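You operate a simulated robot arm through the tools that you are given. There is no shell and no other tool. Be economical: measure what you need, move in short steps, check, and stop when the job is done.

You run a simulated two-armed robot. Do the job below in one go: nothing can be reset, and whatever is moved stays where it is left.

JOB
Hold the black cassette, press its button until the pad is wet, stand it in the free cell.
Fine: it is in the stamper drawer: stand it on the stamper table, shut the drawer; stop before the pad floods. Set down upright: black cassette. Where these are worked on the way, their far stop is far enough and under half their travel is too little: stamper drawer.

It is judged by the outcome, as a careful person would: the job done as asked, and still so three seconds after it is handed in. It fails if anything else is knocked over, pushed out of place, dropped, spilled or broken.

ROBOT AND FRAMES
Two 7-joint arms with two-finger parallel grippers on one trunk, on a base that drives. Base frame: it is fixed to the floor where the robot stands at the start and does not move with it; the origin is under the middle of the robot, x ahead of it, y to its left, z up. Units: m, rad, N and s.
The left shoulder is at the start at [0.06, 0.143, 0.876], the right one opposite. With the tool pointing down near the work surface each hand reaches from about 0.22 to 0.72 m from the robot's upright axis, wherever it stands, measured 20 degrees to its own side. Places, roughly: button of the black cassette [0.7, 0, 0.6]; stamper drawer [0.6, 0.1, 0.6]; stamper table [0.8, -0.1, 0.7]; third cassette cell [0.5, 0.5, 1]. Payload 1.57 kg a hand.
The tool frame of a hand sits at the grasp point between the pads (the TCP): z along the fingers, y along the line on which they close. The tips reach 0.03 m beyond it. The gripper opens to 0.11 m. The fingers are 0.024 m wide and 0.012 m thick; the gripper's body (0.048 by 0.112 m) begins 0.078 m behind the TCP.
Orientation is that of the tool frame in the base frame, as a unit quaternion [x, y, z, w]. With the fingers straight down and closing along the base's y, the tool's x points along the base's -x, its y along +y and its z along -z.

CONTROLS
- The arms move only by the tool send_rows. It takes "left_targets", "right_targets" or both (then of equal length, played together; a hand with none holds still); each is a list of rows, each a list of 7 numbers: the turn, a rotation vector about the tool's x, y, z in rad, then the shift along the tool's x, y, z in m, then the opening, from 0 (shut) to 1 (fully open). In form: [[rx, ry, rz, tx, ty, tz, fingers], ...]. A call has 1 to 12 rows; each row is the pose to reach, as a shift and turn from the pose commanded when the call began, along the tool's axes at that moment. Rows are played at 5 a second. More than 0.05 m and 0.15 rad between two rows, or a gripper value outside its range, and nothing of the call is played. A pose out of reach is approached as far as the arm can. The call stops where the force on the tool passes 60 N (or 10 N more than at its start, if that is more) or the arm is blocked; 0.2 s more then pass. The fingers move at their own pace (about 0.045 m/s each) and stop on an object; they squeeze with about 21 N. The grip force told is the motor's: it shows also when the fingers shut on nothing. Time passes only in rows, and 0.2 s behind the last, so rows that repeat a pose let the fingers close. The reply holds the time, the measured pose of the TCP, the force on the tool along the base axes, the opening and the grip force, in the units named above and with some noise, with the torque about the TCP (base axes, N m) and any sound that the robot's microphone picked up.
- Cameras (640 x 400 px; columns grow to the right, rows downward): "scene" is now at [0.0282, 0.0344, 1.4923]; the picture's right is [0.38, -0.93, 0.00], its down [-0.74, -0.30, -0.60] and it looks along [0.56, 0.23, -0.80] (base axes); focal length 296 px, centre (320, 200). "left" rides on the left gripper at [0.07, -0.016, -0.141] in its tool frame; the picture's right is [0.23, 0.97, 0.00], its down [-0.86, 0.20, -0.48] and it looks along [-0.47, 0.11, 0.88] (tool axes); focal length 222 px, centre (320, 200). "right" rides on the right gripper at [0.07, 0.016, -0.141] in its tool frame; the picture's right is [-0.23, 0.97, 0.00], its down [-0.85, -0.20, -0.48] and it looks along [-0.47, -0.11, 0.88] (tool axes); focal length 222 px, centre (320, 200). There is no depth. A picture from a camera that has moved, and an enlarged one, comes with that camera's place and axes in the base frame and with its lens. The place of the scene camera against the robot may be out by one fixed shift of up to 0.025 m in any direction.
- get_image(camera): a new picture of that camera. No time passes.
- raise_lower(by): slides the trunk up (or, below 0, down) by that many m; the arms and the scene camera ride with it, the base frame stays. It gives what a move gives, with no picture.
- base_move(legs): drives the robot by 1 to 6 legs, each [ahead, left, turn to the left] in m, m and rad, along the robot's own axes; the way and the turn of a leg run together, so that a leg with both is an arc; at most 1.5 m and 3.142 rad a leg. The arms and the cameras ride along, it lands a little off, and it stops where it bumps. It gives what a move gives.
- pan_tilt(pan, tilt): turns the head with the scene camera to pan (to the left, within 1.501 rad either way) and tilt (down, from -0.506 to 1.204), counted from straight ahead of the robot. It gives what a move gives.
- close_up(camera, box): a new picture of the part [left, top, right, bottom] of that camera's present view, enlarged. No time passes.
- job_done(): hands the job in; it is judged then, once.

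Go step by step. Nothing tells you exact positions but the pictures and the camera data: compare them with the known pose of the tool, close in by small moves and look again before you grip or let go. The budget is 120 turns and 100 pictures, counting those below and the enlarged ones. Unless the task says otherwise, let go and move clear before handing in.

The tools are called as name(argument=value, ...) on one line, values as JSON. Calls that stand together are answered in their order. send_rows: Moves the arms, as the interface text tells. Its arguments: {"type":"object","properties":{"left_targets":{"type":"array","items":{"type":"array","items":{"type":"number"}}},"right_targets":{"type":"array","items":{"type":"array","items":{"type":"number"}}}},"required":[]} The other tools are called the same way: raise_lower (by) slides the trunk up or down; base_move (legs) drives the base; pan_tilt (pan, tilt) turns the head that bears the scene camera; get_image (camera) takes a picture; close_up (camera, box) takes an enlarged picture of a part of a camera's view; job_done () hands the job in.

At the start:

```text
time: 0.0
left_position: [0.4209, 0.1889, 0.9997]
left_tool_rot: [0.0, 1.0, 0.0, 0.001]
left_wrist_force: [0.7, 0.4, -0.1]
left_ft_torque: [0.02, 0.0, -0.05]
left_finger_gap: 0.1101
left_grip_force: 0.1
right_position: [0.5894, -0.242, 0.9996]
right_tool_rot: [0.0, 1.0, 0.0, 0.0]
right_wrist_force: [0.3, -0.5, 0.7]
right_ft_torque: [-0.04, 0.02, -0.03]
right_finger_gap: 0.11
right_grip_force: 0.0
trunk travel left (down, up): [-0.475, 0.115]
robot x, y, heading: [-0.0029, -0.0008, 0.001]
head pan, tilt: [0.387, 0.925]
```

scene: 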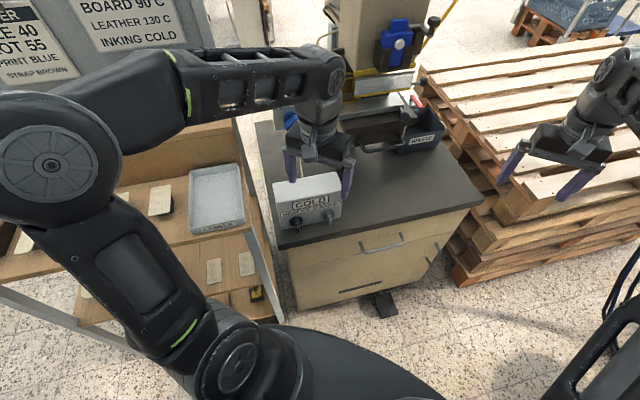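
right: 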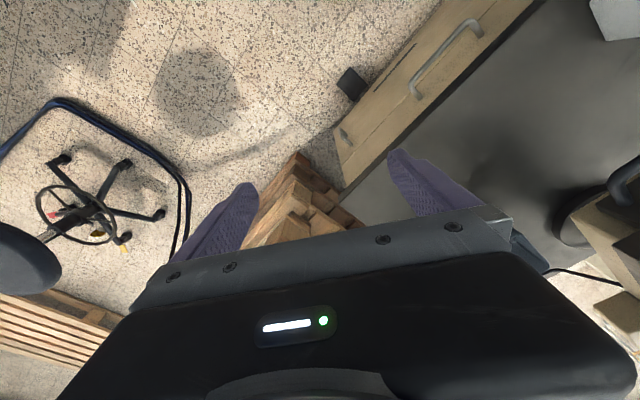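
left: 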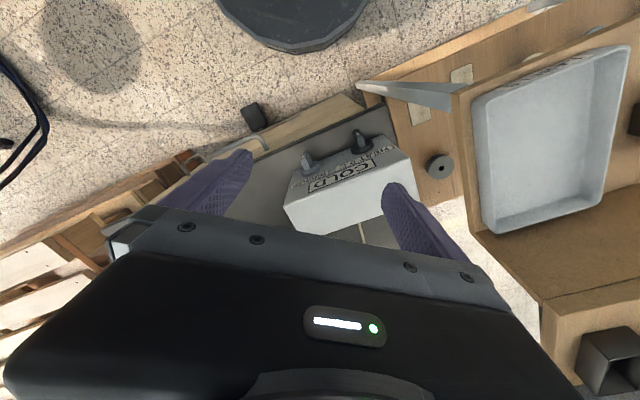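

I see the stamper bench with a handled drawer front, a white control box, and a shelf unit on the left. I'll look around with the head first.

close_up(camera="scene", box=[240, 100, 500, 330])

pan_tilt(pan=0.8, tilt=0.5)

get_image(camera="scene")

pan_tilt(pan=0.0, tilt=0.6)

get_image(camera="scene")

```text
1.74 times, centred on (370, 215) of scene
camera zoom: at [0.0282, 0.0344, 1.4923], right [0.38, -0.93, 0.0], down [-0.74, -0.3, -0.6], along [0.56, 0.23, -0.8], focal length 515 px, centre (233, 174)
```

zoom: 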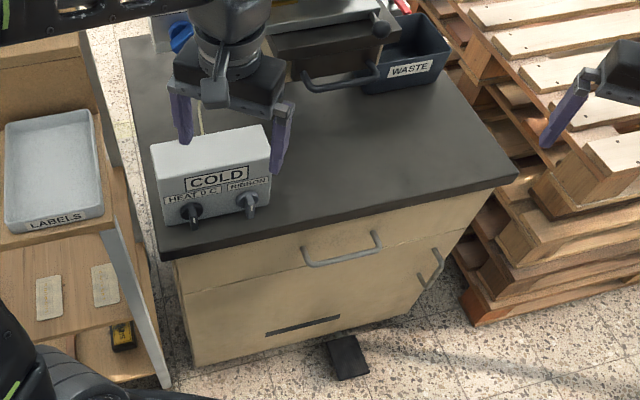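

```text
time: 0.9
left_position: [0.4217, 0.1878, 0.9999]
left_tool_rot: [0.0, 1.0, 0.0, 0.0]
left_wrist_force: [-1.0, -0.6, -0.3]
left_ft_torque: [-0.02, -0.01, 0.0]
left_finger_gap: 0.11
left_grip_force: 0.1
right_position: [0.5914, -0.2421, 1.0009]
right_tool_rot: [0.0, 1.0, 0.0, 0.0]
right_wrist_force: [-0.7, -0.9, 0.3]
right_ft_torque: [0.0, 0.02, -0.02]
right_finger_gap: 0.11
right_grip_force: 0.1
trunk travel left (down, up): [-0.475, 0.115]
robot x, y, heading: [0.0022, -0.0044, 0.002]
head pan, tilt: [0.799, 0.499]
```

```text
95 pictures are left
camera scene: at [0.023, 0.0716, 1.5279], right [0.72, -0.7, 0.0], down [-0.33, -0.34, -0.88], along [0.61, 0.63, -0.48], focal length 296 px, centre (320, 200)
```

scene: 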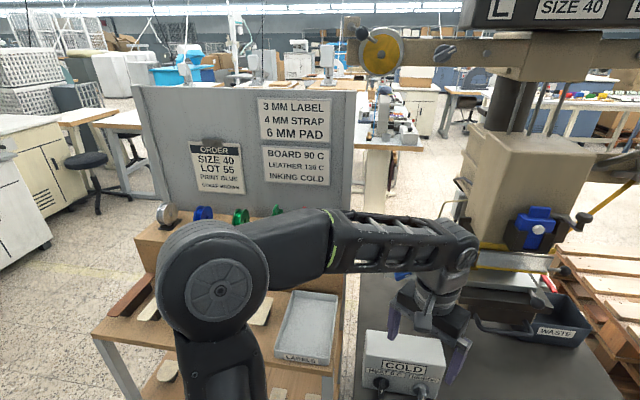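

```text
time: 2.0
left_position: [0.4217, 0.1882, 0.999]
left_tool_rot: [0.0, 1.0, 0.0, 0.0]
left_wrist_force: [0.0, 0.1, 0.6]
left_ft_torque: [0.02, 0.03, -0.02]
left_finger_gap: 0.1098
left_grip_force: 0.2
right_position: [0.5914, -0.2401, 1.0001]
right_tool_rot: [0.0, 1.0, 0.0, 0.0]
right_wrist_force: [0.3, -0.3, -0.3]
right_ft_torque: [-0.02, -0.03, 0.01]
right_finger_gap: 0.1101
right_grip_force: 0.1
trunk travel left (down, up): [-0.475, 0.115]
robot x, y, heading: [0.0023, 0.0034, -0.005]
head pan, tilt: [0.0, 0.6]
```

```text
94 pictures are left
camera scene: at [0.048, 0.0065, 1.5189], right [0.0, -1.0, 0.0], down [-0.56, 0.0, -0.83], along [0.83, 0.0, -0.56], focal length 296 px, centre (320, 200)
```

scene: 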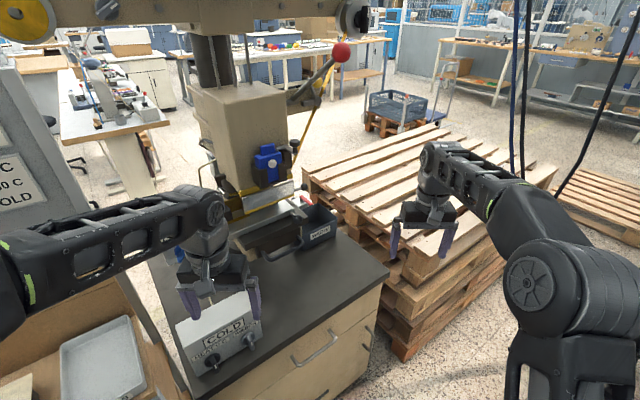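

The drawer front faces roughly (-0.8, -0.57), so I'll back off and turn left to face it, then look at cells and drawer.

base_move(legs=[[-0.3, 0, 0], [0, 0, 0.6]])

pan_tilt(pan=0.1, tilt=0.55)

get_image(camera="scene")

```text
time: 5.7
left_position: [-0.0564, 0.3925, 1.0008]
left_tool_rot: [-0.296, 0.955, -0.001, 0.001]
left_wrist_force: [-0.2, 0.6, -0.7]
left_ft_torque: [0.0, 0.0, 0.01]
left_finger_gap: 0.1099
left_grip_force: 0.1
right_position: [0.3271, 0.1338, 0.9997]
right_tool_rot: [-0.294, 0.956, 0.001, 0.0]
right_wrist_force: [-0.3, -0.2, 0.8]
right_ft_torque: [0.03, 0.04, 0.0]
right_finger_gap: 0.1103
right_grip_force: 0.1
trunk travel left (down, up): [-0.475, 0.115]
robot x, y, heading: [-0.2968, 0.0019, 0.602]
head pan, tilt: [0.0, 0.6]
```

```text
time: 6.3
left_position: [-0.0563, 0.3919, 0.9994]
left_tool_rot: [-0.295, 0.955, 0.0, -0.001]
left_wrist_force: [0.7, 0.2, -0.7]
left_ft_torque: [-0.02, -0.02, 0.02]
left_finger_gap: 0.1099
left_grip_force: 0.1
right_position: [0.3267, 0.1329, 0.999]
right_tool_rot: [-0.295, 0.956, -0.001, 0.0]
right_wrist_force: [0.1, 0.4, 0.5]
right_ft_torque: [0.02, -0.02, 0.02]
right_finger_gap: 0.1099
right_grip_force: 0.0
trunk travel left (down, up): [-0.475, 0.115]
robot x, y, heading: [-0.2987, -0.0055, 0.603]
head pan, tilt: [0.099, 0.55]
```

```text
93 pictures are left
camera scene: at [-0.2645, 0.0466, 1.5234], right [0.64, -0.77, 0.0], down [-0.4, -0.34, -0.85], along [0.65, 0.55, -0.52], focal length 296 px, centre (320, 200)
```

scene: 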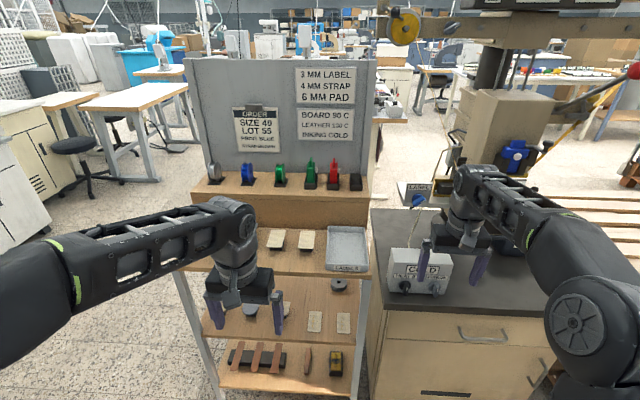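

close_up(camera="scene", box=[190, 140, 390, 265])

close_up(camera="scene", box=[360, 170, 640, 400])

```text
3.20 times, centred on (290, 202) of scene
camera zoom: at [-0.2645, 0.0466, 1.5234], right [0.64, -0.77, 0.0], down [-0.4, -0.34, -0.85], along [0.65, 0.55, -0.52], focal length 948 px, centre (416, 192)
```

zoom: 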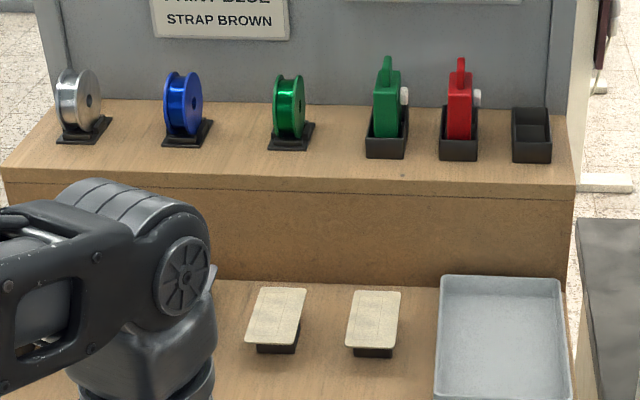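

```text
1.74 times, centred on (500, 285) of scene
camera zoom: at [-0.2645, 0.0466, 1.5234], right [0.64, -0.77, 0.0], down [-0.4, -0.34, -0.85], along [0.65, 0.55, -0.52], focal length 515 px, centre (7, 52)
```

zoom: 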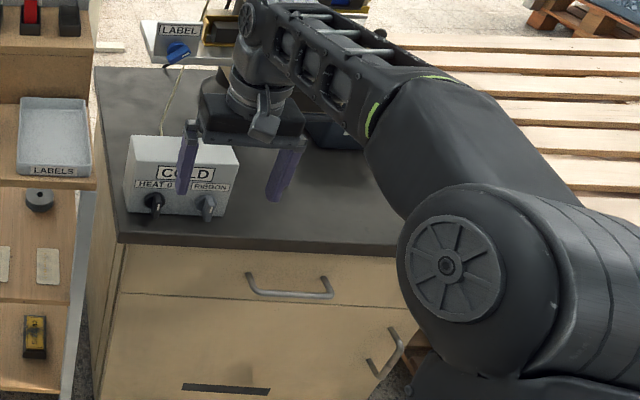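

The cells are on the shelf top (third one empty at about [0.54, 0.56, 1.0]); the drawer handle triangulates to about [0.56, 0.02, 0.60], bar direction -55°. I'll shift right to bring the handle before the right arm.

base_move(legs=[[0.1, -0.25, 0]])

pan_tilt(pan=-0.2, tilt=0.8)

get_image(camera="scene")

get_image(camera="right")

```text
time: 8.3
left_position: [0.1662, 0.2422, 0.9998]
left_tool_rot: [-0.297, 0.955, 0.0, 0.0]
left_wrist_force: [-0.4, -0.4, 1.4]
left_ft_torque: [0.01, 0.04, -0.01]
left_finger_gap: 0.11
left_grip_force: 0.0
right_position: [0.5496, -0.0147, 0.9987]
right_tool_rot: [-0.298, 0.955, 0.0, 0.0]
right_wrist_force: [-0.1, -0.4, -0.5]
right_ft_torque: [0.07, 0.04, 0.0]
right_finger_gap: 0.11
right_grip_force: 0.0
trunk travel left (down, up): [-0.475, 0.115]
robot x, y, heading: [-0.0703, -0.1525, 0.601]
head pan, tilt: [0.099, 0.55]
```

```text
time: 9.1
left_position: [0.1653, 0.2433, 1.0003]
left_tool_rot: [-0.297, 0.955, 0.0, -0.001]
left_wrist_force: [-1.1, 0.2, -0.3]
left_ft_torque: [-0.01, 0.0, -0.02]
left_finger_gap: 0.1099
left_grip_force: 0.1
right_position: [0.5495, -0.0141, 1.0003]
right_tool_rot: [-0.297, 0.955, 0.0, 0.001]
right_wrist_force: [0.0, -0.3, 0.2]
right_ft_torque: [0.03, 0.05, 0.02]
right_finger_gap: 0.1101
right_grip_force: 0.1
trunk travel left (down, up): [-0.475, 0.115]
robot x, y, heading: [-0.0751, -0.1508, 0.606]
head pan, tilt: [-0.201, 0.799]
```

```text
90 pictures are left
camera scene: at [-0.0357, -0.1299, 1.5021], right [0.39, -0.92, 0.0], down [-0.66, -0.28, -0.7], along [0.64, 0.27, -0.72], focal length 296 px, centre (320, 200)
```

scene: 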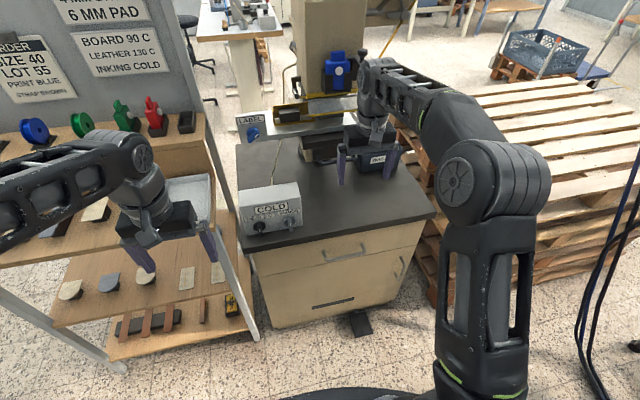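

```text
89 pictures are left
camera right: at [0.4834, -0.0402, 1.1405], right [-0.37, 0.93, 0.0], down [0.82, 0.32, 0.48], along [0.45, 0.17, -0.88], focal length 222 px, centre (320, 200)
```

right: 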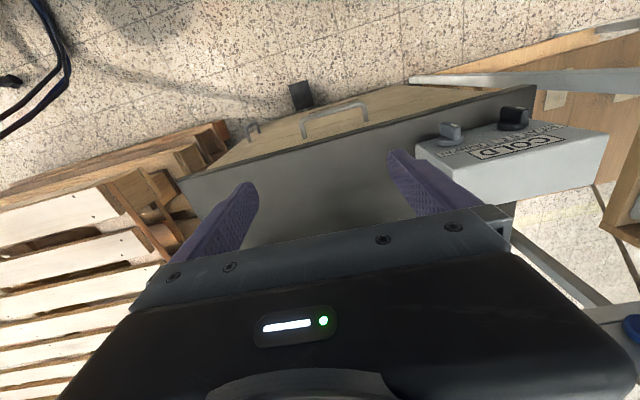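

Handle confirmed at about [0.545, 0.025, 0.60]. I'll back the right hand off and turn it to point horizontally at the drawer, closing vertically.

send_rows(right_targets=[[-0.0863, -0.0863, 0.0863, 0.02, 0.005, 0.02, 1], [-0.1726, -0.1726, 0.1726, 0.04, 0.01, 0.04, 1], [-0.2589, -0.2589, 0.2589, 0.06, 0.015, 0.06, 1], [-0.3452, -0.3452, 0.3452, 0.08, 0.02, 0.08, 1], [-0.4315, -0.4315, 0.4315, 0.1, 0.025, 0.1, 1], [-0.5178, -0.5178, 0.5178, 0.1, 0.03, 0.13, 1], [-0.604, -0.604, 0.604, 0.1, 0.034, 0.15, 1]])

send_rows(right_targets=[[-0.0863, -0.0863, 0.0863, 0, 0, 0, 0.6], [-0.1726, -0.1726, 0.1726, 0, 0, 0, 0.6], [-0.2589, -0.2589, 0.2589, 0, 0, 0, 0.6], [-0.3452, -0.3452, 0.3452, 0, 0, 0, 0.6], [-0.4315, -0.4315, 0.4315, 0, 0, 0, 0.6], [-0.5178, -0.5178, 0.5178, 0, 0, 0, 0.6], [-0.605, -0.605, 0.605, 0, 0, 0, 0.6]])

get_image(camera="scene")

```text
time: 10.7
left_position: [0.1661, 0.2428, 0.9993]
left_tool_rot: [-0.297, 0.955, 0.001, 0.0]
left_wrist_force: [0.3, 0.3, 0.0]
left_ft_torque: [-0.02, 0.02, 0.05]
left_finger_gap: 0.11
left_grip_force: 0.1
right_position: [0.4429, -0.0393, 0.8569]
right_tool_rot: [-0.011, 0.921, 0.351, 0.171]
right_wrist_force: [1.0, 0.4, -0.4]
right_ft_torque: [0.02, 0.09, -0.02]
right_finger_gap: 0.1099
right_grip_force: 0.1
right hand out of reach, approached as far as the arm can: row 6, 7
trunk travel left (down, up): [-0.475, 0.115]
robot x, y, heading: [-0.0767, -0.1501, 0.605]
head pan, tilt: [-0.201, 0.799]
```

```text
time: 12.3
left_position: [0.1648, 0.2405, 1.001]
left_tool_rot: [-0.297, 0.955, 0.001, 0.001]
left_wrist_force: [-0.5, -1.1, 1.0]
left_ft_torque: [0.09, -0.01, 0.0]
left_finger_gap: 0.1101
left_grip_force: 0.0
right_position: [0.4497, -0.0384, 0.8562]
right_tool_rot: [0.315, 0.645, 0.623, 0.312]
right_wrist_force: [-0.1, 0.1, -0.3]
right_ft_torque: [0.0, 0.04, 0.06]
right_finger_gap: 0.0662
right_grip_force: 0.1
right hand out of reach, approached as far as the arm can: row 3, 4, 5, 6, 7
trunk travel left (down, up): [-0.475, 0.115]
robot x, y, heading: [-0.0759, -0.1523, 0.604]
head pan, tilt: [-0.201, 0.799]
```

```text
88 pictures are left
camera scene: at [-0.0357, -0.1335, 1.5022], right [0.39, -0.92, 0.0], down [-0.66, -0.28, -0.7], along [0.64, 0.28, -0.72], focal length 296 px, centre (320, 200)
```

scene: 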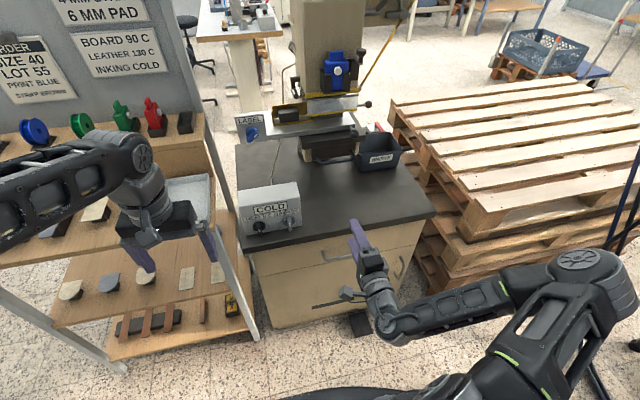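

The hand now points at the drawer with vertical closing. I'll lower it to handle height.

send_rows(right_targets=[[0, 0, 0, 0, -0.045, 0, 0.6], [0, 0, 0, 0, -0.09, 0, 0.6], [0, 0, 0, 0, -0.135, 0, 0.6], [0, 0, 0, 0, -0.18, 0, 0.6], [0, 0, 0, 0, -0.225, 0, 0.6], [0, 0, 0, 0, -0.253, 0, 0.6]])

get_image(camera="scene")

get_image(camera="right")

```text
time: 13.7
left_position: [0.166, 0.242, 1.0]
left_tool_rot: [-0.298, 0.955, 0.0, 0.0]
left_wrist_force: [0.0, -0.2, -0.2]
left_ft_torque: [0.05, -0.01, 0.0]
left_finger_gap: 0.1104
left_grip_force: 0.1
right_position: [0.4446, -0.0433, 0.6011]
right_tool_rot: [0.315, 0.647, 0.621, 0.312]
right_wrist_force: [-0.3, 0.2, 0.6]
right_ft_torque: [0.03, -0.02, -0.01]
right_finger_gap: 0.0661
right_grip_force: 0.0
trunk travel left (down, up): [-0.475, 0.115]
robot x, y, heading: [-0.0721, -0.152, 0.607]
head pan, tilt: [-0.201, 0.799]
```

```text
87 pictures are left
camera scene: at [-0.0357, -0.13, 1.5021], right [0.39, -0.92, 0.0], down [-0.66, -0.28, -0.7], along [0.64, 0.27, -0.72], focal length 296 px, centre (320, 200)
```

scene: 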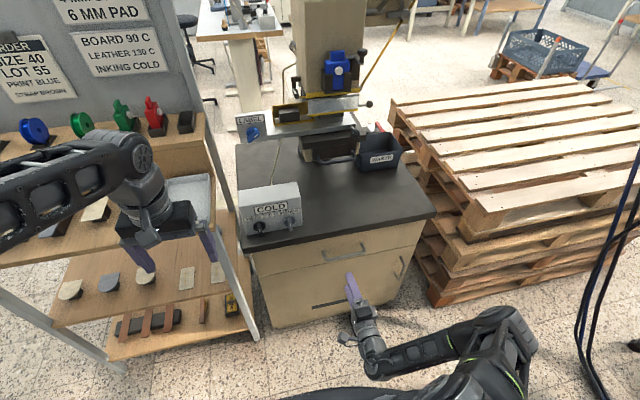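

```text
86 pictures are left
camera right: at [0.2911, -0.0737, 0.6203], right [0.16, -0.15, 0.98], down [0.14, -0.98, -0.17], along [0.98, 0.16, -0.13], focal length 222 px, centre (320, 200)
```

right: 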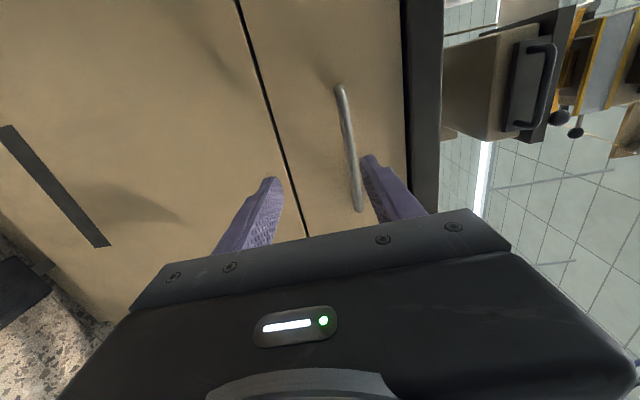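

The bar sits at about z 0.628, centred in front of the hand. I'll raise 0.028, approach 0.105 and look.

send_rows(right_targets=[[0, 0, 0, 0, 0.028, 0.0, 0.6], [0, 0, 0, 0, 0.028, 0.04, 0.6], [0, 0, 0, 0, 0.028, 0.08, 0.6], [0, 0, 0, 0, 0.028, 0.105, 0.6]])

get_image(camera="right")

```text
time: 14.7
left_position: [0.1637, 0.2434, 1.0009]
left_tool_rot: [-0.297, 0.955, 0.0, 0.0]
left_wrist_force: [-0.3, 0.4, -0.5]
left_ft_torque: [0.03, 0.01, 0.0]
left_finger_gap: 0.1099
left_grip_force: 0.0
right_position: [0.5284, 0.0209, 0.627]
right_tool_rot: [0.315, 0.646, 0.622, 0.311]
right_wrist_force: [0.3, 0.9, 0.3]
right_ft_torque: [-0.01, 0.01, -0.03]
right_finger_gap: 0.0658
right_grip_force: 0.0
trunk travel left (down, up): [-0.475, 0.115]
robot x, y, heading: [-0.0786, -0.1489, 0.607]
head pan, tilt: [-0.201, 0.799]
```

```text
85 pictures are left
camera right: at [0.375, -0.0091, 0.6459], right [0.16, -0.15, 0.98], down [0.14, -0.98, -0.17], along [0.98, 0.16, -0.13], focal length 222 px, centre (320, 200)
```

right: 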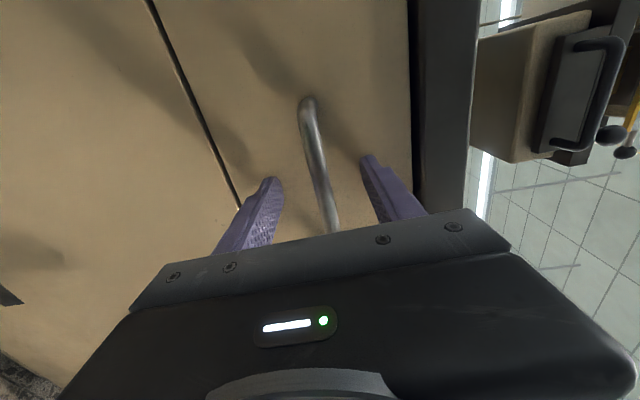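

The bar is between the fingers; I'll edge forward a bit and close.

send_rows(right_targets=[[0, 0, 0, 0, 0, 0.006, 0.6], [0, 0, 0, 0, 0, 0.006, 0.0], [0, 0, 0, 0, 0, 0.006, 0.0], [0, 0, 0, 0, 0, 0.006, 0.0], [0, 0, 0, 0, 0, 0.006, 0.0], [0, 0, 0, 0, 0, 0.006, 0.0]])

get_image(camera="right")

```text
time: 15.6
left_position: [0.162, 0.2406, 1.0013]
left_tool_rot: [-0.296, 0.955, 0.001, 0.002]
left_wrist_force: [0.2, -0.4, 0.2]
left_ft_torque: [0.02, 0.02, 0.0]
left_finger_gap: 0.11
left_grip_force: 0.0
right_position: [0.5301, 0.0228, 0.6373]
right_tool_rot: [0.311, 0.639, 0.629, 0.316]
right_wrist_force: [-33.4, -24.1, 31.5]
right_ft_torque: [0.73, -1.51, -0.5]
right_finger_gap: 0.0261
right_grip_force: 15.9
trunk travel left (down, up): [-0.475, 0.115]
robot x, y, heading: [-0.0767, -0.1503, 0.608]
head pan, tilt: [-0.201, 0.799]
stopped in row 4 (right hand): the force on the tool passed its limit at 65 N (the readings are from after the stop); the commanded pose is now the measured one
```

```text
84 pictures are left
camera right: at [0.3766, -0.0076, 0.6514], right [0.14, -0.17, 0.98], down [0.14, -0.97, -0.18], along [0.98, 0.16, -0.11], focal length 222 px, centre (320, 200)
```

right: 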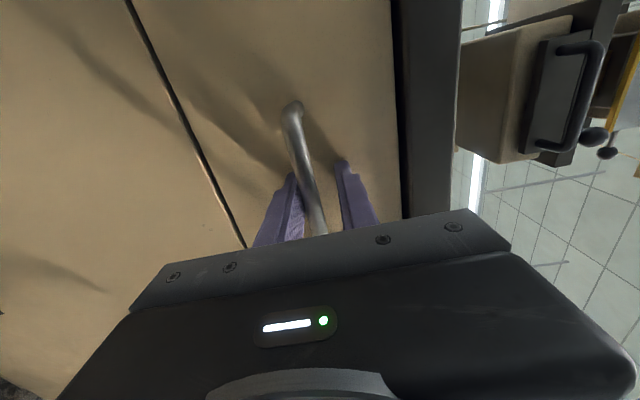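

The closing pushed the hand up and backwards, so it was off-centre and the tips probably touch the drawer face. I'll open, back off slightly and recentre lower.

send_rows(right_targets=[[0, 0, 0, 0, 0, 0, 0.5], [0, 0, 0, 0, 0, -0.012, 0.5], [0, 0, 0, 0, -0.008, -0.012, 0.5], [0, 0, 0, 0, -0.008, -0.012, 0.5]])

get_image(camera="right")

```text
time: 16.6
left_position: [0.1647, 0.2421, 0.9994]
left_tool_rot: [-0.297, 0.955, 0.001, 0.0]
left_wrist_force: [0.8, 0.0, 0.0]
left_ft_torque: [-0.02, 0.02, 0.0]
left_finger_gap: 0.1099
left_grip_force: 0.0
right_position: [0.5233, 0.0166, 0.623]
right_tool_rot: [0.312, 0.643, 0.625, 0.314]
right_wrist_force: [0.3, 0.2, -0.1]
right_ft_torque: [0.05, 0.0, -0.01]
right_finger_gap: 0.055
right_grip_force: 0.0
trunk travel left (down, up): [-0.475, 0.115]
robot x, y, heading: [-0.0723, -0.1554, 0.607]
head pan, tilt: [-0.201, 0.799]
```

```text
83 pictures are left
camera right: at [0.3695, -0.0139, 0.6396], right [0.15, -0.16, 0.98], down [0.14, -0.97, -0.18], along [0.98, 0.16, -0.12], focal length 222 px, centre (320, 200)
```

right: 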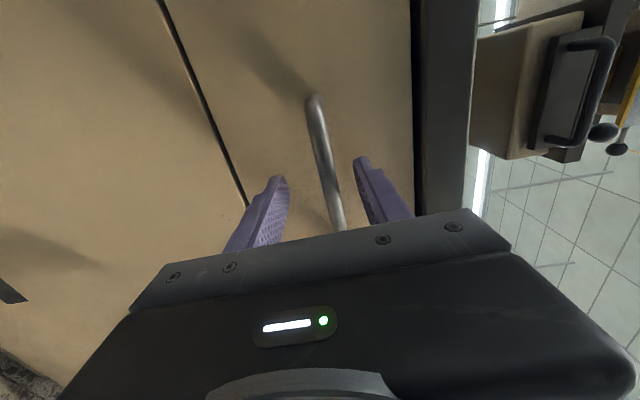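

Now the bar looks centred. Closing gradually.

send_rows(right_targets=[[0, 0, 0, 0, 0, 0.0, 0.4], [0, 0, 0, 0, 0, 0.0, 0.3], [0, 0, 0, 0, 0, 0.0, 0.2], [0, 0, 0, 0, 0, 0.0, 0.1], [0, 0, 0, 0, 0, 0.0, 0.0], [0, 0, 0, 0, 0, 0.0, 0.0], [0, 0, 0, 0, 0, 0.0, 0.0]])

get_image(camera="right")

```text
time: 18.2
left_position: [0.1628, 0.2412, 1.0005]
left_tool_rot: [-0.296, 0.955, 0.001, 0.001]
left_wrist_force: [-0.4, 0.4, -0.4]
left_ft_torque: [0.01, 0.01, 0.02]
left_finger_gap: 0.1101
left_grip_force: 0.2
right_position: [0.5223, 0.0168, 0.6279]
right_tool_rot: [0.312, 0.637, 0.63, 0.317]
right_wrist_force: [-0.5, -4.3, 41.8]
right_ft_torque: [0.42, 0.3, 0.54]
right_finger_gap: 0.0142
right_grip_force: 21.3
trunk travel left (down, up): [-0.475, 0.115]
robot x, y, heading: [-0.0746, -0.1534, 0.604]
head pan, tilt: [-0.201, 0.799]
```

```text
82 pictures are left
camera right: at [0.3692, -0.0135, 0.6442], right [0.13, -0.17, 0.98], down [0.14, -0.97, -0.19], along [0.98, 0.16, -0.11], focal length 222 px, centre (320, 200)
```

right: 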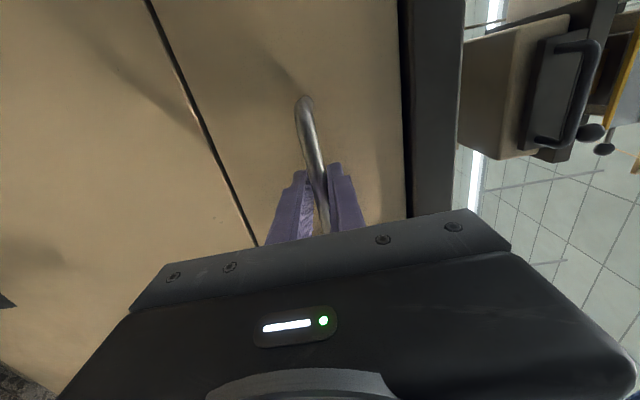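

Gripped (14 mm gap); the bar holds the hand up, so I raise the command a little, then begin pulling.

send_rows(right_targets=[[0, 0, 0, 0, 0.005, 0, 0.0], [0, 0, 0, 0, 0.008, 0, 0.0], [0, 0, 0, 0, 0.008, -0.02, 0.0], [0, 0, 0, 0, 0.008, -0.04, 0.0]])

```text
time: 19.2
left_position: [0.1643, 0.2421, 0.9998]
left_tool_rot: [-0.297, 0.955, 0.0, 0.0]
left_wrist_force: [-0.4, 0.9, 0.3]
left_ft_torque: [0.0, -0.01, 0.01]
left_finger_gap: 0.11
left_grip_force: 0.0
right_position: [0.49, -0.0086, 0.6302]
right_tool_rot: [0.313, 0.644, 0.624, 0.313]
right_wrist_force: [1.9, -3.9, 6.3]
right_ft_torque: [0.59, 0.48, 0.53]
right_finger_gap: 0.0118
right_grip_force: 29.6
trunk travel left (down, up): [-0.475, 0.115]
robot x, y, heading: [-0.0739, -0.1532, 0.602]
head pan, tilt: [-0.201, 0.799]
```

The drawer follows freely. Pulling further.

send_rows(right_targets=[[0, 0, 0, 0, 0, -0.03, 0.0], [0, 0, 0, 0, 0, -0.06, 0.0], [0, 0, 0, 0, 0, -0.09, 0.0], [0, 0, 0, 0, 0, -0.12, 0.0], [0, 0, 0, 0, 0, -0.15, 0.0], [0, 0, 0, 0, 0, -0.17, 0.0]])

get_image(camera="scene")

```text
time: 20.6
left_position: [0.1655, 0.2437, 0.999]
left_tool_rot: [-0.298, 0.955, -0.001, -0.001]
left_wrist_force: [-1.0, -0.3, 0.0]
left_ft_torque: [0.0, 0.01, -0.01]
left_finger_gap: 0.11
left_grip_force: 0.1
right_position: [0.3548, -0.1101, 0.6309]
right_tool_rot: [0.312, 0.649, 0.621, 0.308]
right_wrist_force: [-16.8, 21.7, -45.0]
right_ft_torque: [0.53, 0.45, -0.24]
right_finger_gap: 0.012
right_grip_force: 29.1
trunk travel left (down, up): [-0.475, 0.115]
robot x, y, heading: [-0.0751, -0.1504, 0.603]
head pan, tilt: [-0.201, 0.799]
```

```text
81 pictures are left
camera scene: at [-0.035, -0.1282, 1.5016], right [0.39, -0.92, 0.0], down [-0.66, -0.28, -0.7], along [0.64, 0.27, -0.72], focal length 296 px, centre (320, 200)
```

scene: 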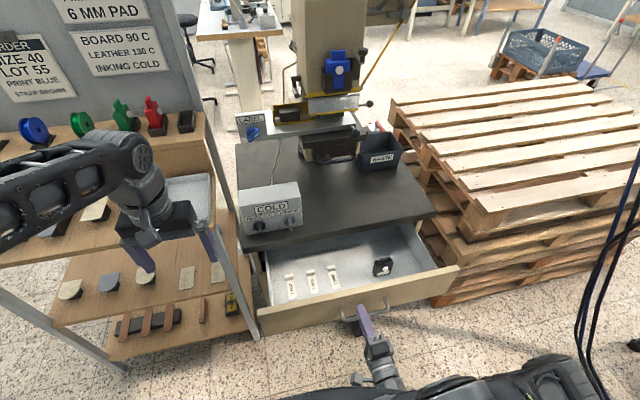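

close_up(camera="scene", box=[250, 220, 470, 340])

```text
2.91 times, centred on (360, 280) of scene
camera zoom: at [-0.035, -0.1282, 1.5016], right [0.39, -0.92, 0.0], down [-0.66, -0.28, -0.7], along [0.64, 0.27, -0.72], focal length 862 px, centre (204, -33)
```

zoom: 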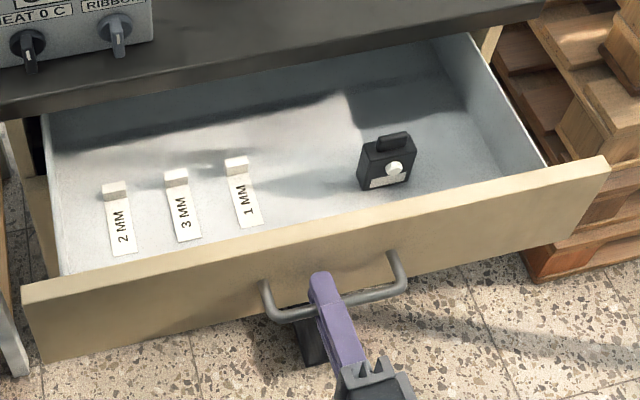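

The drawer is open ~0.21 m and the black cassette stands in it, button facing the robot. I'll relieve the vertical strain and pull a bit further by backing the base, to be surely past half travel.

send_rows(right_targets=[[0, 0, 0, 0, -0.003, 0, 0.0], [0, 0, 0, 0, -0.006, 0, 0.0], [0, 0, 0, 0, -0.006, 0, 0.0]])

base_move(legs=[[-0.06, 0, 0]])

```text
time: 21.4
left_position: [0.1643, 0.2441, 1.0007]
left_tool_rot: [-0.297, 0.955, -0.001, 0.001]
left_wrist_force: [0.4, 0.4, -0.2]
left_ft_torque: [-0.02, 0.01, -0.02]
left_finger_gap: 0.1098
left_grip_force: 0.0
right_position: [0.3547, -0.109, 0.6307]
right_tool_rot: [0.311, 0.644, 0.626, 0.312]
right_wrist_force: [-15.9, 20.0, -10.6]
right_ft_torque: [0.62, 0.45, 0.49]
right_finger_gap: 0.0118
right_grip_force: 29.3
trunk travel left (down, up): [-0.475, 0.115]
robot x, y, heading: [-0.0746, -0.1487, 0.607]
head pan, tilt: [-0.201, 0.799]
```

```text
time: 22.4
left_position: [0.1136, 0.2088, 1.0008]
left_tool_rot: [-0.296, 0.955, 0.0, 0.002]
left_wrist_force: [0.8, -0.2, -0.1]
left_ft_torque: [-0.05, -0.02, 0.0]
left_finger_gap: 0.1101
left_grip_force: 0.0
right_position: [0.3068, -0.1442, 0.6307]
right_tool_rot: [0.313, 0.643, 0.625, 0.314]
right_wrist_force: [-13.4, 14.3, 1.3]
right_ft_torque: [0.57, 0.44, 0.55]
right_finger_gap: 0.0119
right_grip_force: 29.1
trunk travel left (down, up): [-0.475, 0.115]
robot x, y, heading: [-0.129, -0.1893, 0.605]
head pan, tilt: [-0.201, 0.799]
```

base_move(legs=[[-0.05, 0, 0]])

get_image(camera="scene")

```text
time: 23.3
left_position: [0.073, 0.1791, 0.9998]
left_tool_rot: [-0.296, 0.955, 0.001, 0.002]
left_wrist_force: [-0.8, -0.2, -0.2]
left_ft_torque: [-0.01, -0.04, 0.0]
left_finger_gap: 0.1099
left_grip_force: 0.0
right_position: [0.2647, -0.1745, 0.6291]
right_tool_rot: [0.313, 0.643, 0.625, 0.315]
right_wrist_force: [-0.1, -0.8, 0.2]
right_ft_torque: [-0.01, 0.03, 0.01]
right_finger_gap: 0.0
right_grip_force: 20.7
trunk travel left (down, up): [-0.475, 0.115]
robot x, y, heading: [-0.1666, -0.2141, 0.598]
head pan, tilt: [-0.201, 0.799]
```

```text
79 pictures are left
camera scene: at [-0.1293, -0.1944, 1.5021], right [0.39, -0.92, 0.0], down [-0.66, -0.28, -0.7], along [0.64, 0.27, -0.72], focal length 296 px, centre (320, 200)
```

scene: 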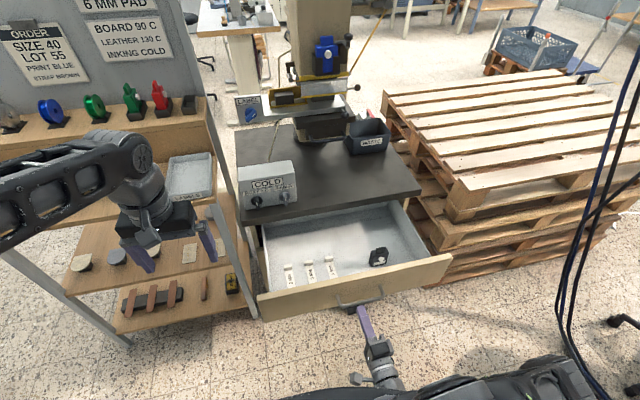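

The drawer reached its far stop and the handle slipped out of the fingers — fully open. Now I raise the right hand and turn it fingers-down.

send_rows(right_targets=[[0, 0, 0, 0, 0.0, -0.03, 0.0], [0, 0, 0, 0, 0.045, -0.03, 0], [0, 0, 0, 0, 0.09, -0.03, 0], [0.0863, 0.0863, -0.0863, 0, 0.13, -0.02, 0], [0.1726, 0.1726, -0.1726, 0, 0.17, 0.0, 0], [0.2589, 0.2589, -0.2589, 0, 0.2, 0.02, 0], [0.3452, 0.3452, -0.3452, 0, 0.24, 0.04, 0], [0.4315, 0.4315, -0.4315, 0, 0.27, 0.06, 0], [0.5178, 0.5178, -0.5178, 0, 0.3, 0.08, 0], [0.604, 0.604, -0.604, 0, 0.3, 0.1, 0]])

send_rows(right_targets=[[0.0863, 0.0863, -0.0863, 0, 0, 0, 1], [0.1726, 0.1726, -0.1726, 0, 0, 0, 1], [0.2589, 0.2589, -0.2589, 0, 0, 0, 1], [0.3452, 0.3452, -0.3452, 0, 0, 0, 1], [0.4315, 0.4315, -0.4315, 0, 0, 0, 1], [0.5178, 0.5178, -0.5178, 0, 0, 0, 1], [0.605, 0.605, -0.605, 0, 0, 0, 1]])

base_move(legs=[[0.0, -0.2, 0]])

get_image(camera="scene")

get_image(camera="right")

```text
time: 25.5
left_position: [0.0757, 0.1784, 1.0004]
left_tool_rot: [-0.296, 0.955, 0.0, -0.001]
left_wrist_force: [0.0, 0.1, -0.1]
left_ft_torque: [-0.02, 0.03, 0.02]
left_finger_gap: 0.1097
left_grip_force: 0.0
right_position: [0.347, -0.1075, 0.9259]
right_tool_rot: [-0.004, 0.918, 0.355, 0.177]
right_wrist_force: [0.9, 0.1, 0.4]
right_ft_torque: [-0.03, 0.03, 0.03]
right_finger_gap: 0.0001
right_grip_force: 20.9
right hand out of reach, approached as far as the arm can: row 4, 5, 6, 7, 8, 9
trunk travel left (down, up): [-0.475, 0.115]
robot x, y, heading: [-0.1653, -0.2126, 0.602]
head pan, tilt: [-0.201, 0.799]
```

```text
time: 27.1
left_position: [0.0743, 0.1795, 0.9993]
left_tool_rot: [-0.296, 0.955, 0.0, 0.0]
left_wrist_force: [0.5, -0.4, -0.1]
left_ft_torque: [-0.01, -0.02, 0.0]
left_finger_gap: 0.1102
left_grip_force: 0.1
right_position: [0.3479, -0.1075, 0.9255]
right_tool_rot: [-0.321, 0.947, -0.011, -0.009]
right_wrist_force: [-0.3, -0.3, -0.2]
right_ft_torque: [-0.01, -0.02, 0.03]
right_finger_gap: 0.11
right_grip_force: 0.0
trunk travel left (down, up): [-0.475, 0.115]
robot x, y, heading: [-0.1665, -0.2124, 0.604]
head pan, tilt: [-0.201, 0.799]
```

```text
time: 28.8
left_position: [0.1905, 0.0109, 0.9992]
left_tool_rot: [-0.296, 0.955, 0.001, 0.001]
left_wrist_force: [0.6, 0.3, -0.1]
left_ft_torque: [0.02, 0.04, -0.02]
left_finger_gap: 0.1102
left_grip_force: 0.0
right_position: [0.4621, -0.2752, 0.9269]
right_tool_rot: [-0.32, 0.947, -0.009, -0.01]
right_wrist_force: [0.4, -0.6, -0.3]
right_ft_torque: [0.02, 0.0, 0.01]
right_finger_gap: 0.1098
right_grip_force: 0.1
trunk travel left (down, up): [-0.475, 0.115]
robot x, y, heading: [-0.052, -0.3801, 0.598]
head pan, tilt: [-0.201, 0.799]
```

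```text
78 pictures are left
camera scene: at [-0.0124, -0.3613, 1.502], right [0.39, -0.92, 0.0], down [-0.66, -0.28, -0.7], along [0.64, 0.27, -0.72], focal length 296 px, centre (320, 200)
```

scene: 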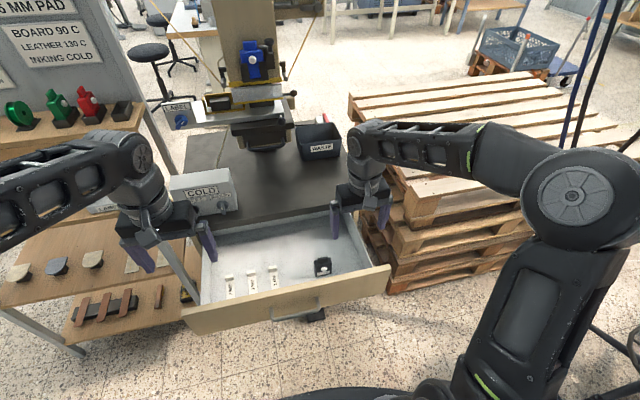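

```text
77 pictures are left
camera right: at [0.3996, -0.3014, 1.0683], right [-0.41, 0.91, -0.02], down [0.81, 0.37, 0.46], along [0.43, 0.18, -0.89], focal length 222 px, centre (320, 200)
```

right: 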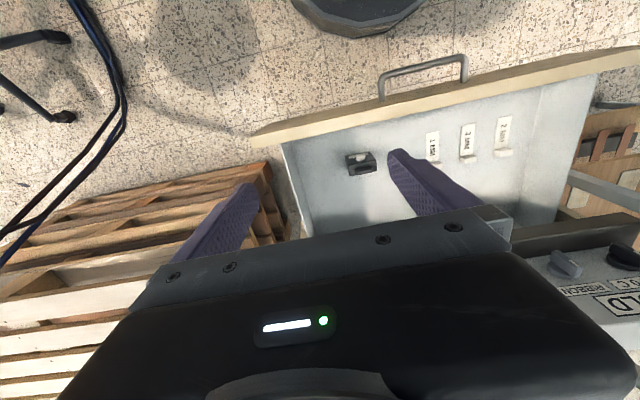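

Cassette is near [0.49, -0.17], top about 0.62. I bring the right hand closer above for a better look, levelling it.

send_rows(right_targets=[[-0.011, -0.025, 0, -0.01, 0.02, 0.03, 1], [-0.011, -0.025, 0, -0.025, 0.04, 0.07, 1], [-0.011, -0.025, 0, -0.04, 0.068, 0.1, 1], [-0.011, -0.025, 0, -0.04, 0.068, 0.13, 1]])

get_image(camera="right")

```text
time: 29.8
left_position: [0.1893, 0.0111, 0.9992]
left_tool_rot: [-0.296, 0.955, 0.0, 0.0]
left_wrist_force: [-0.5, -0.4, -0.9]
left_ft_torque: [0.0, 0.0, 0.04]
left_finger_gap: 0.1102
left_grip_force: 0.0
right_position: [0.4509, -0.1986, 0.7954]
right_tool_rot: [-0.319, 0.948, 0.001, 0.002]
right_wrist_force: [-0.8, 0.9, -0.5]
right_ft_torque: [0.0, 0.03, -0.01]
right_finger_gap: 0.1099
right_grip_force: 0.0
trunk travel left (down, up): [-0.475, 0.115]
robot x, y, heading: [-0.051, -0.3811, 0.6]
head pan, tilt: [-0.201, 0.799]
```

```text
76 pictures are left
camera right: at [0.3866, -0.228, 0.935], right [-0.41, 0.91, 0.0], down [0.8, 0.36, 0.48], along [0.44, 0.2, -0.88], focal length 222 px, centre (320, 200)
```

right: 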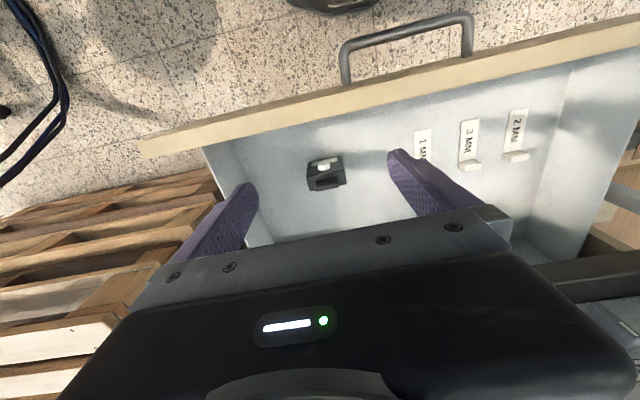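

close_up(camera="right", box=[270, 130, 390, 205])

close_up(camera="scene", box=[270, 230, 380, 300])

```text
5.33 times, centred on (330, 168) of right
camera zoom: at [0.3866, -0.228, 0.935], right [-0.41, 0.91, 0.0], down [0.8, 0.36, 0.48], along [0.44, 0.2, -0.88], focal length 1185 px, centre (267, 373)
```

zoom: 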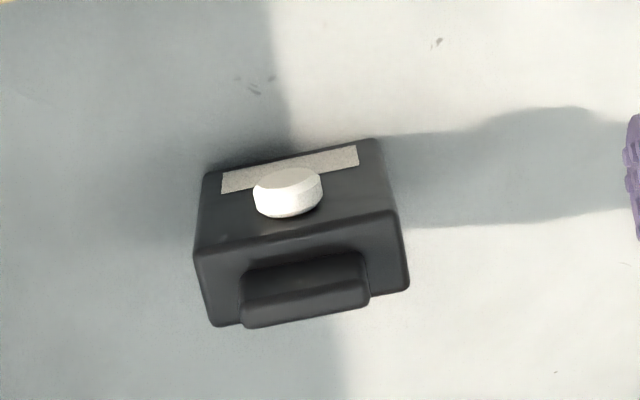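

```text
5.71 times, centred on (325, 265) of scene
camera zoom: at [-0.0129, -0.3602, 1.5021], right [0.39, -0.92, 0.0], down [-0.66, -0.28, -0.7], along [0.64, 0.27, -0.72], focal length 1693 px, centre (291, -171)
```

zoom: 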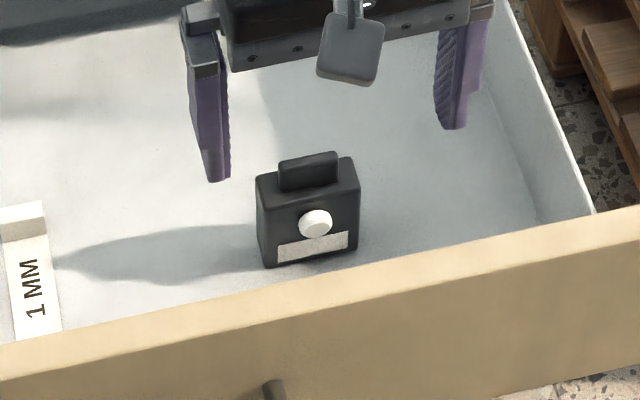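

The cassette (≈55 mm wide, 25 thick, 70 tall) is at about [0.503, -0.164], floor z ≈ 0.565, aligned with the right hand's closing axis. I move over it and check before descending.

send_rows(right_targets=[[0, 0, 0, -0.03, -0.002, 0, 1], [0, 0, 0, -0.0624, -0.0038, 0.02, 1], [0, 0, 0, -0.0624, -0.0038, 0.06, 1], [0, 0, 0, -0.0624, -0.0038, 0.095, 1]])

get_image(camera="right")

close_up(camera="scene", box=[240, 170, 420, 310])

```text
time: 30.8
left_position: [0.1884, 0.0114, 0.9995]
left_tool_rot: [-0.295, 0.955, 0.0, 0.0]
left_wrist_force: [-0.1, 0.9, -0.1]
left_ft_torque: [-0.02, -0.03, -0.01]
left_finger_gap: 0.1101
left_grip_force: 0.1
right_position: [0.5047, -0.163, 0.7003]
right_tool_rot: [-0.319, 0.948, 0.0, 0.001]
right_wrist_force: [-0.6, -0.4, 0.5]
right_ft_torque: [-0.01, 0.0, 0.02]
right_finger_gap: 0.1101
right_grip_force: 0.0
trunk travel left (down, up): [-0.475, 0.115]
robot x, y, heading: [-0.0494, -0.3804, 0.597]
head pan, tilt: [-0.201, 0.799]
```

```text
73 pictures are left
camera right: at [0.4395, -0.1937, 0.8406], right [-0.41, 0.91, 0.0], down [0.8, 0.36, 0.48], along [0.44, 0.2, -0.88], focal length 222 px, centre (320, 200)
```

right: 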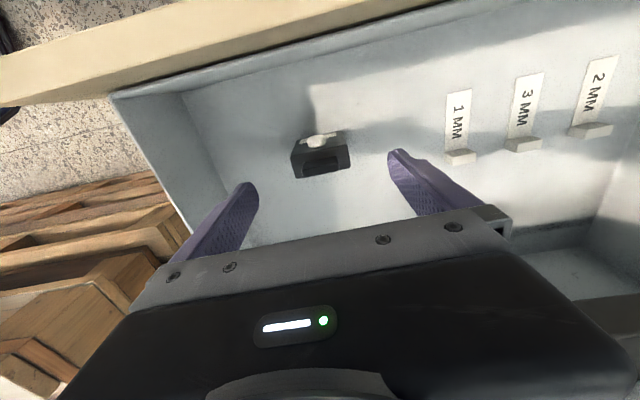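

```text
2.86 times, centred on (330, 240) of scene
camera zoom: at [-0.0128, -0.36, 1.5021], right [0.39, -0.92, 0.0], down [-0.66, -0.28, -0.7], along [0.64, 0.27, -0.72], focal length 846 px, centre (291, 86)
```

zoom: 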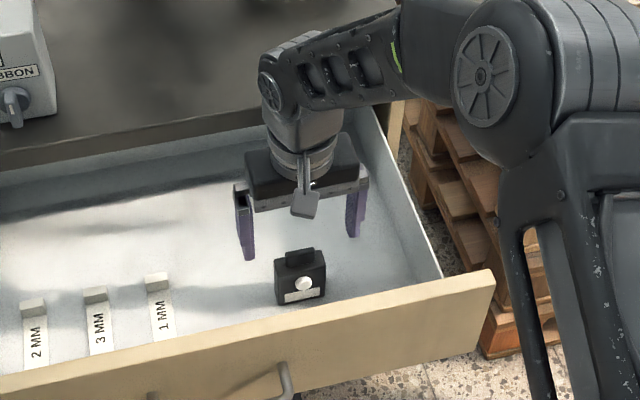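

send_rows(right_targets=[[0, 0, 0, -0.003, 0, 0.03, 1], [0, 0, 0, -0.003, 0, 0.06, 1]])

get_image(camera="right")

close_up(camera="scene", box=[270, 210, 380, 290])

```text
time: 31.4
left_position: [0.1886, 0.0121, 1.0011]
left_tool_rot: [-0.296, 0.955, 0.0, 0.0]
left_wrist_force: [-0.2, 0.3, 0.2]
left_ft_torque: [-0.01, -0.02, 0.01]
left_finger_gap: 0.1101
left_grip_force: 0.1
right_position: [0.5084, -0.1615, 0.6424]
right_tool_rot: [-0.319, 0.948, 0.0, 0.001]
right_wrist_force: [0.0, 0.0, -0.1]
right_ft_torque: [0.01, 0.01, 0.0]
right_finger_gap: 0.11
right_grip_force: 0.1
trunk travel left (down, up): [-0.475, 0.115]
robot x, y, heading: [-0.0502, -0.3844, 0.601]
head pan, tilt: [-0.201, 0.799]
```

```text
71 pictures are left
camera right: at [0.4428, -0.1916, 0.782], right [-0.41, 0.91, 0.0], down [0.8, 0.36, 0.48], along [0.44, 0.2, -0.88], focal length 222 px, centre (320, 200)
```

right: 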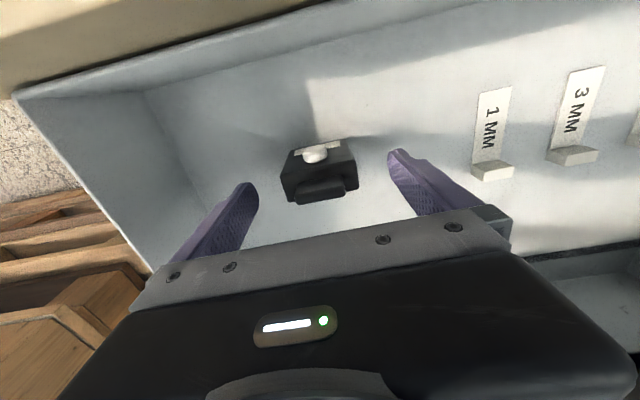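

```text
5.00 times, centred on (325, 250) of scene
camera zoom: at [-0.0129, -0.3601, 1.5021], right [0.39, -0.92, 0.0], down [-0.66, -0.28, -0.7], along [0.64, 0.27, -0.72], focal length 1481 px, centre (295, -50)
```

zoom: 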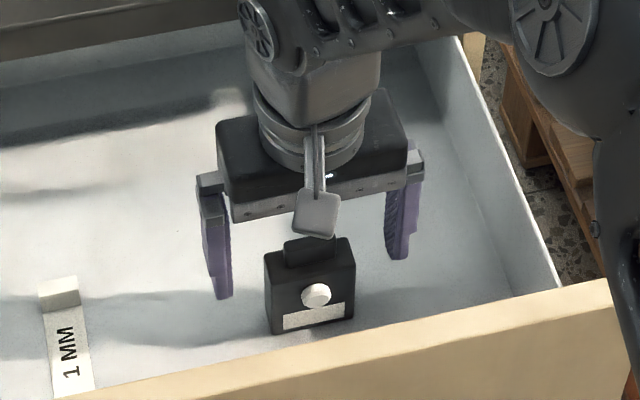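

Centred. Descend to about z 0.592.

send_rows(right_targets=[[0, 0, 0, 0, 0, 0.02, 1], [0, 0, 0, 0, 0, 0.04, 1], [0, 0, 0, 0, 0, 0.05, 1]])

get_image(camera="right")

close_up(camera="scene", box=[270, 210, 380, 290])

```text
time: 32.1
left_position: [0.1893, 0.0117, 0.9991]
left_tool_rot: [-0.296, 0.955, 0.0, 0.0]
left_wrist_force: [1.1, 1.5, -0.6]
left_ft_torque: [0.0, 0.01, 0.04]
left_finger_gap: 0.1102
left_grip_force: 0.1
right_position: [0.5054, -0.1621, 0.5894]
right_tool_rot: [-0.319, 0.948, 0.0, 0.001]
right_wrist_force: [-0.5, -0.4, -0.9]
right_ft_torque: [-0.02, 0.03, -0.01]
right_finger_gap: 0.11
right_grip_force: 0.1
trunk travel left (down, up): [-0.475, 0.115]
robot x, y, heading: [-0.0489, -0.3778, 0.6]
head pan, tilt: [-0.201, 0.799]
```

```text
69 pictures are left
camera right: at [0.4413, -0.1913, 0.7304], right [-0.41, 0.91, 0.0], down [0.8, 0.36, 0.48], along [0.44, 0.2, -0.88], focal length 222 px, centre (320, 200)
```

right: 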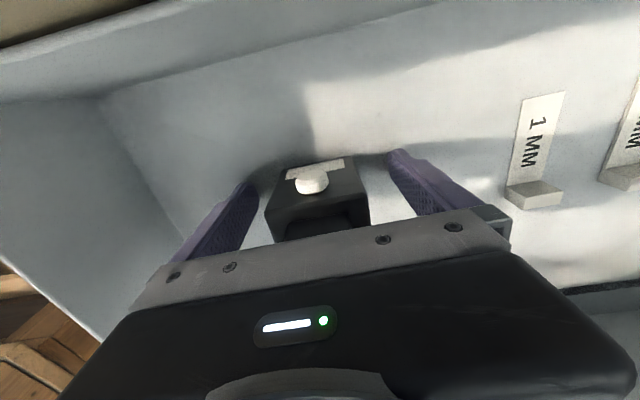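

```text
5.00 times, centred on (325, 250) of scene
camera zoom: at [-0.0131, -0.3602, 1.5021], right [0.39, -0.92, 0.0], down [-0.66, -0.28, -0.7], along [0.64, 0.27, -0.72], focal length 1481 px, centre (295, -50)
```

zoom: 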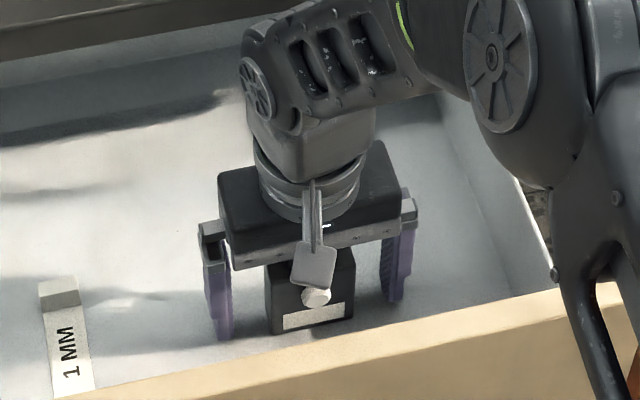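

Fingers straddle the body; I raise ~10 mm for tip clearance and close.

send_rows(right_targets=[[0, 0, 0, 0, 0, -0.01, 1], [0, 0, 0, 0, 0, -0.01, 0.7], [0, 0, 0, 0, 0, -0.01, 0.5], [0, 0, 0, 0, 0, -0.01, 0.4], [0, 0, 0, 0, 0, -0.01, 0.3], [0, 0, 0, 0, 0, -0.01, 0.3], [0, 0, 0, 0, 0, -0.01, 0.3]])

get_image(camera="right")

```text
time: 33.8
left_position: [0.1901, 0.0113, 0.9987]
left_tool_rot: [-0.295, 0.955, 0.0, 0.0]
left_wrist_force: [-0.3, 1.1, 0.2]
left_ft_torque: [-0.03, -0.01, 0.01]
left_finger_gap: 0.11
left_grip_force: 0.1
right_position: [0.5063, -0.163, 0.5994]
right_tool_rot: [-0.32, 0.948, 0.0, 0.001]
right_wrist_force: [0.2, 0.9, -0.1]
right_ft_torque: [0.02, 0.02, 0.0]
right_finger_gap: 0.0596
right_grip_force: 21.4
trunk travel left (down, up): [-0.475, 0.115]
robot x, y, heading: [-0.0516, -0.3816, 0.596]
head pan, tilt: [-0.201, 0.799]
```

```text
67 pictures are left
camera right: at [0.4416, -0.1919, 0.7406], right [-0.41, 0.91, 0.0], down [0.8, 0.36, 0.48], along [0.44, 0.2, -0.88], focal length 222 px, centre (320, 200)
```

right: 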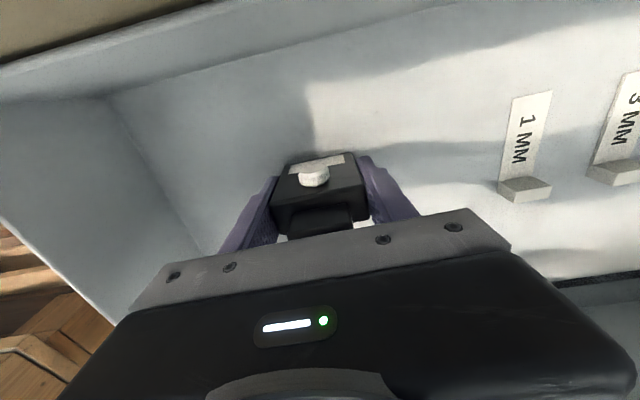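

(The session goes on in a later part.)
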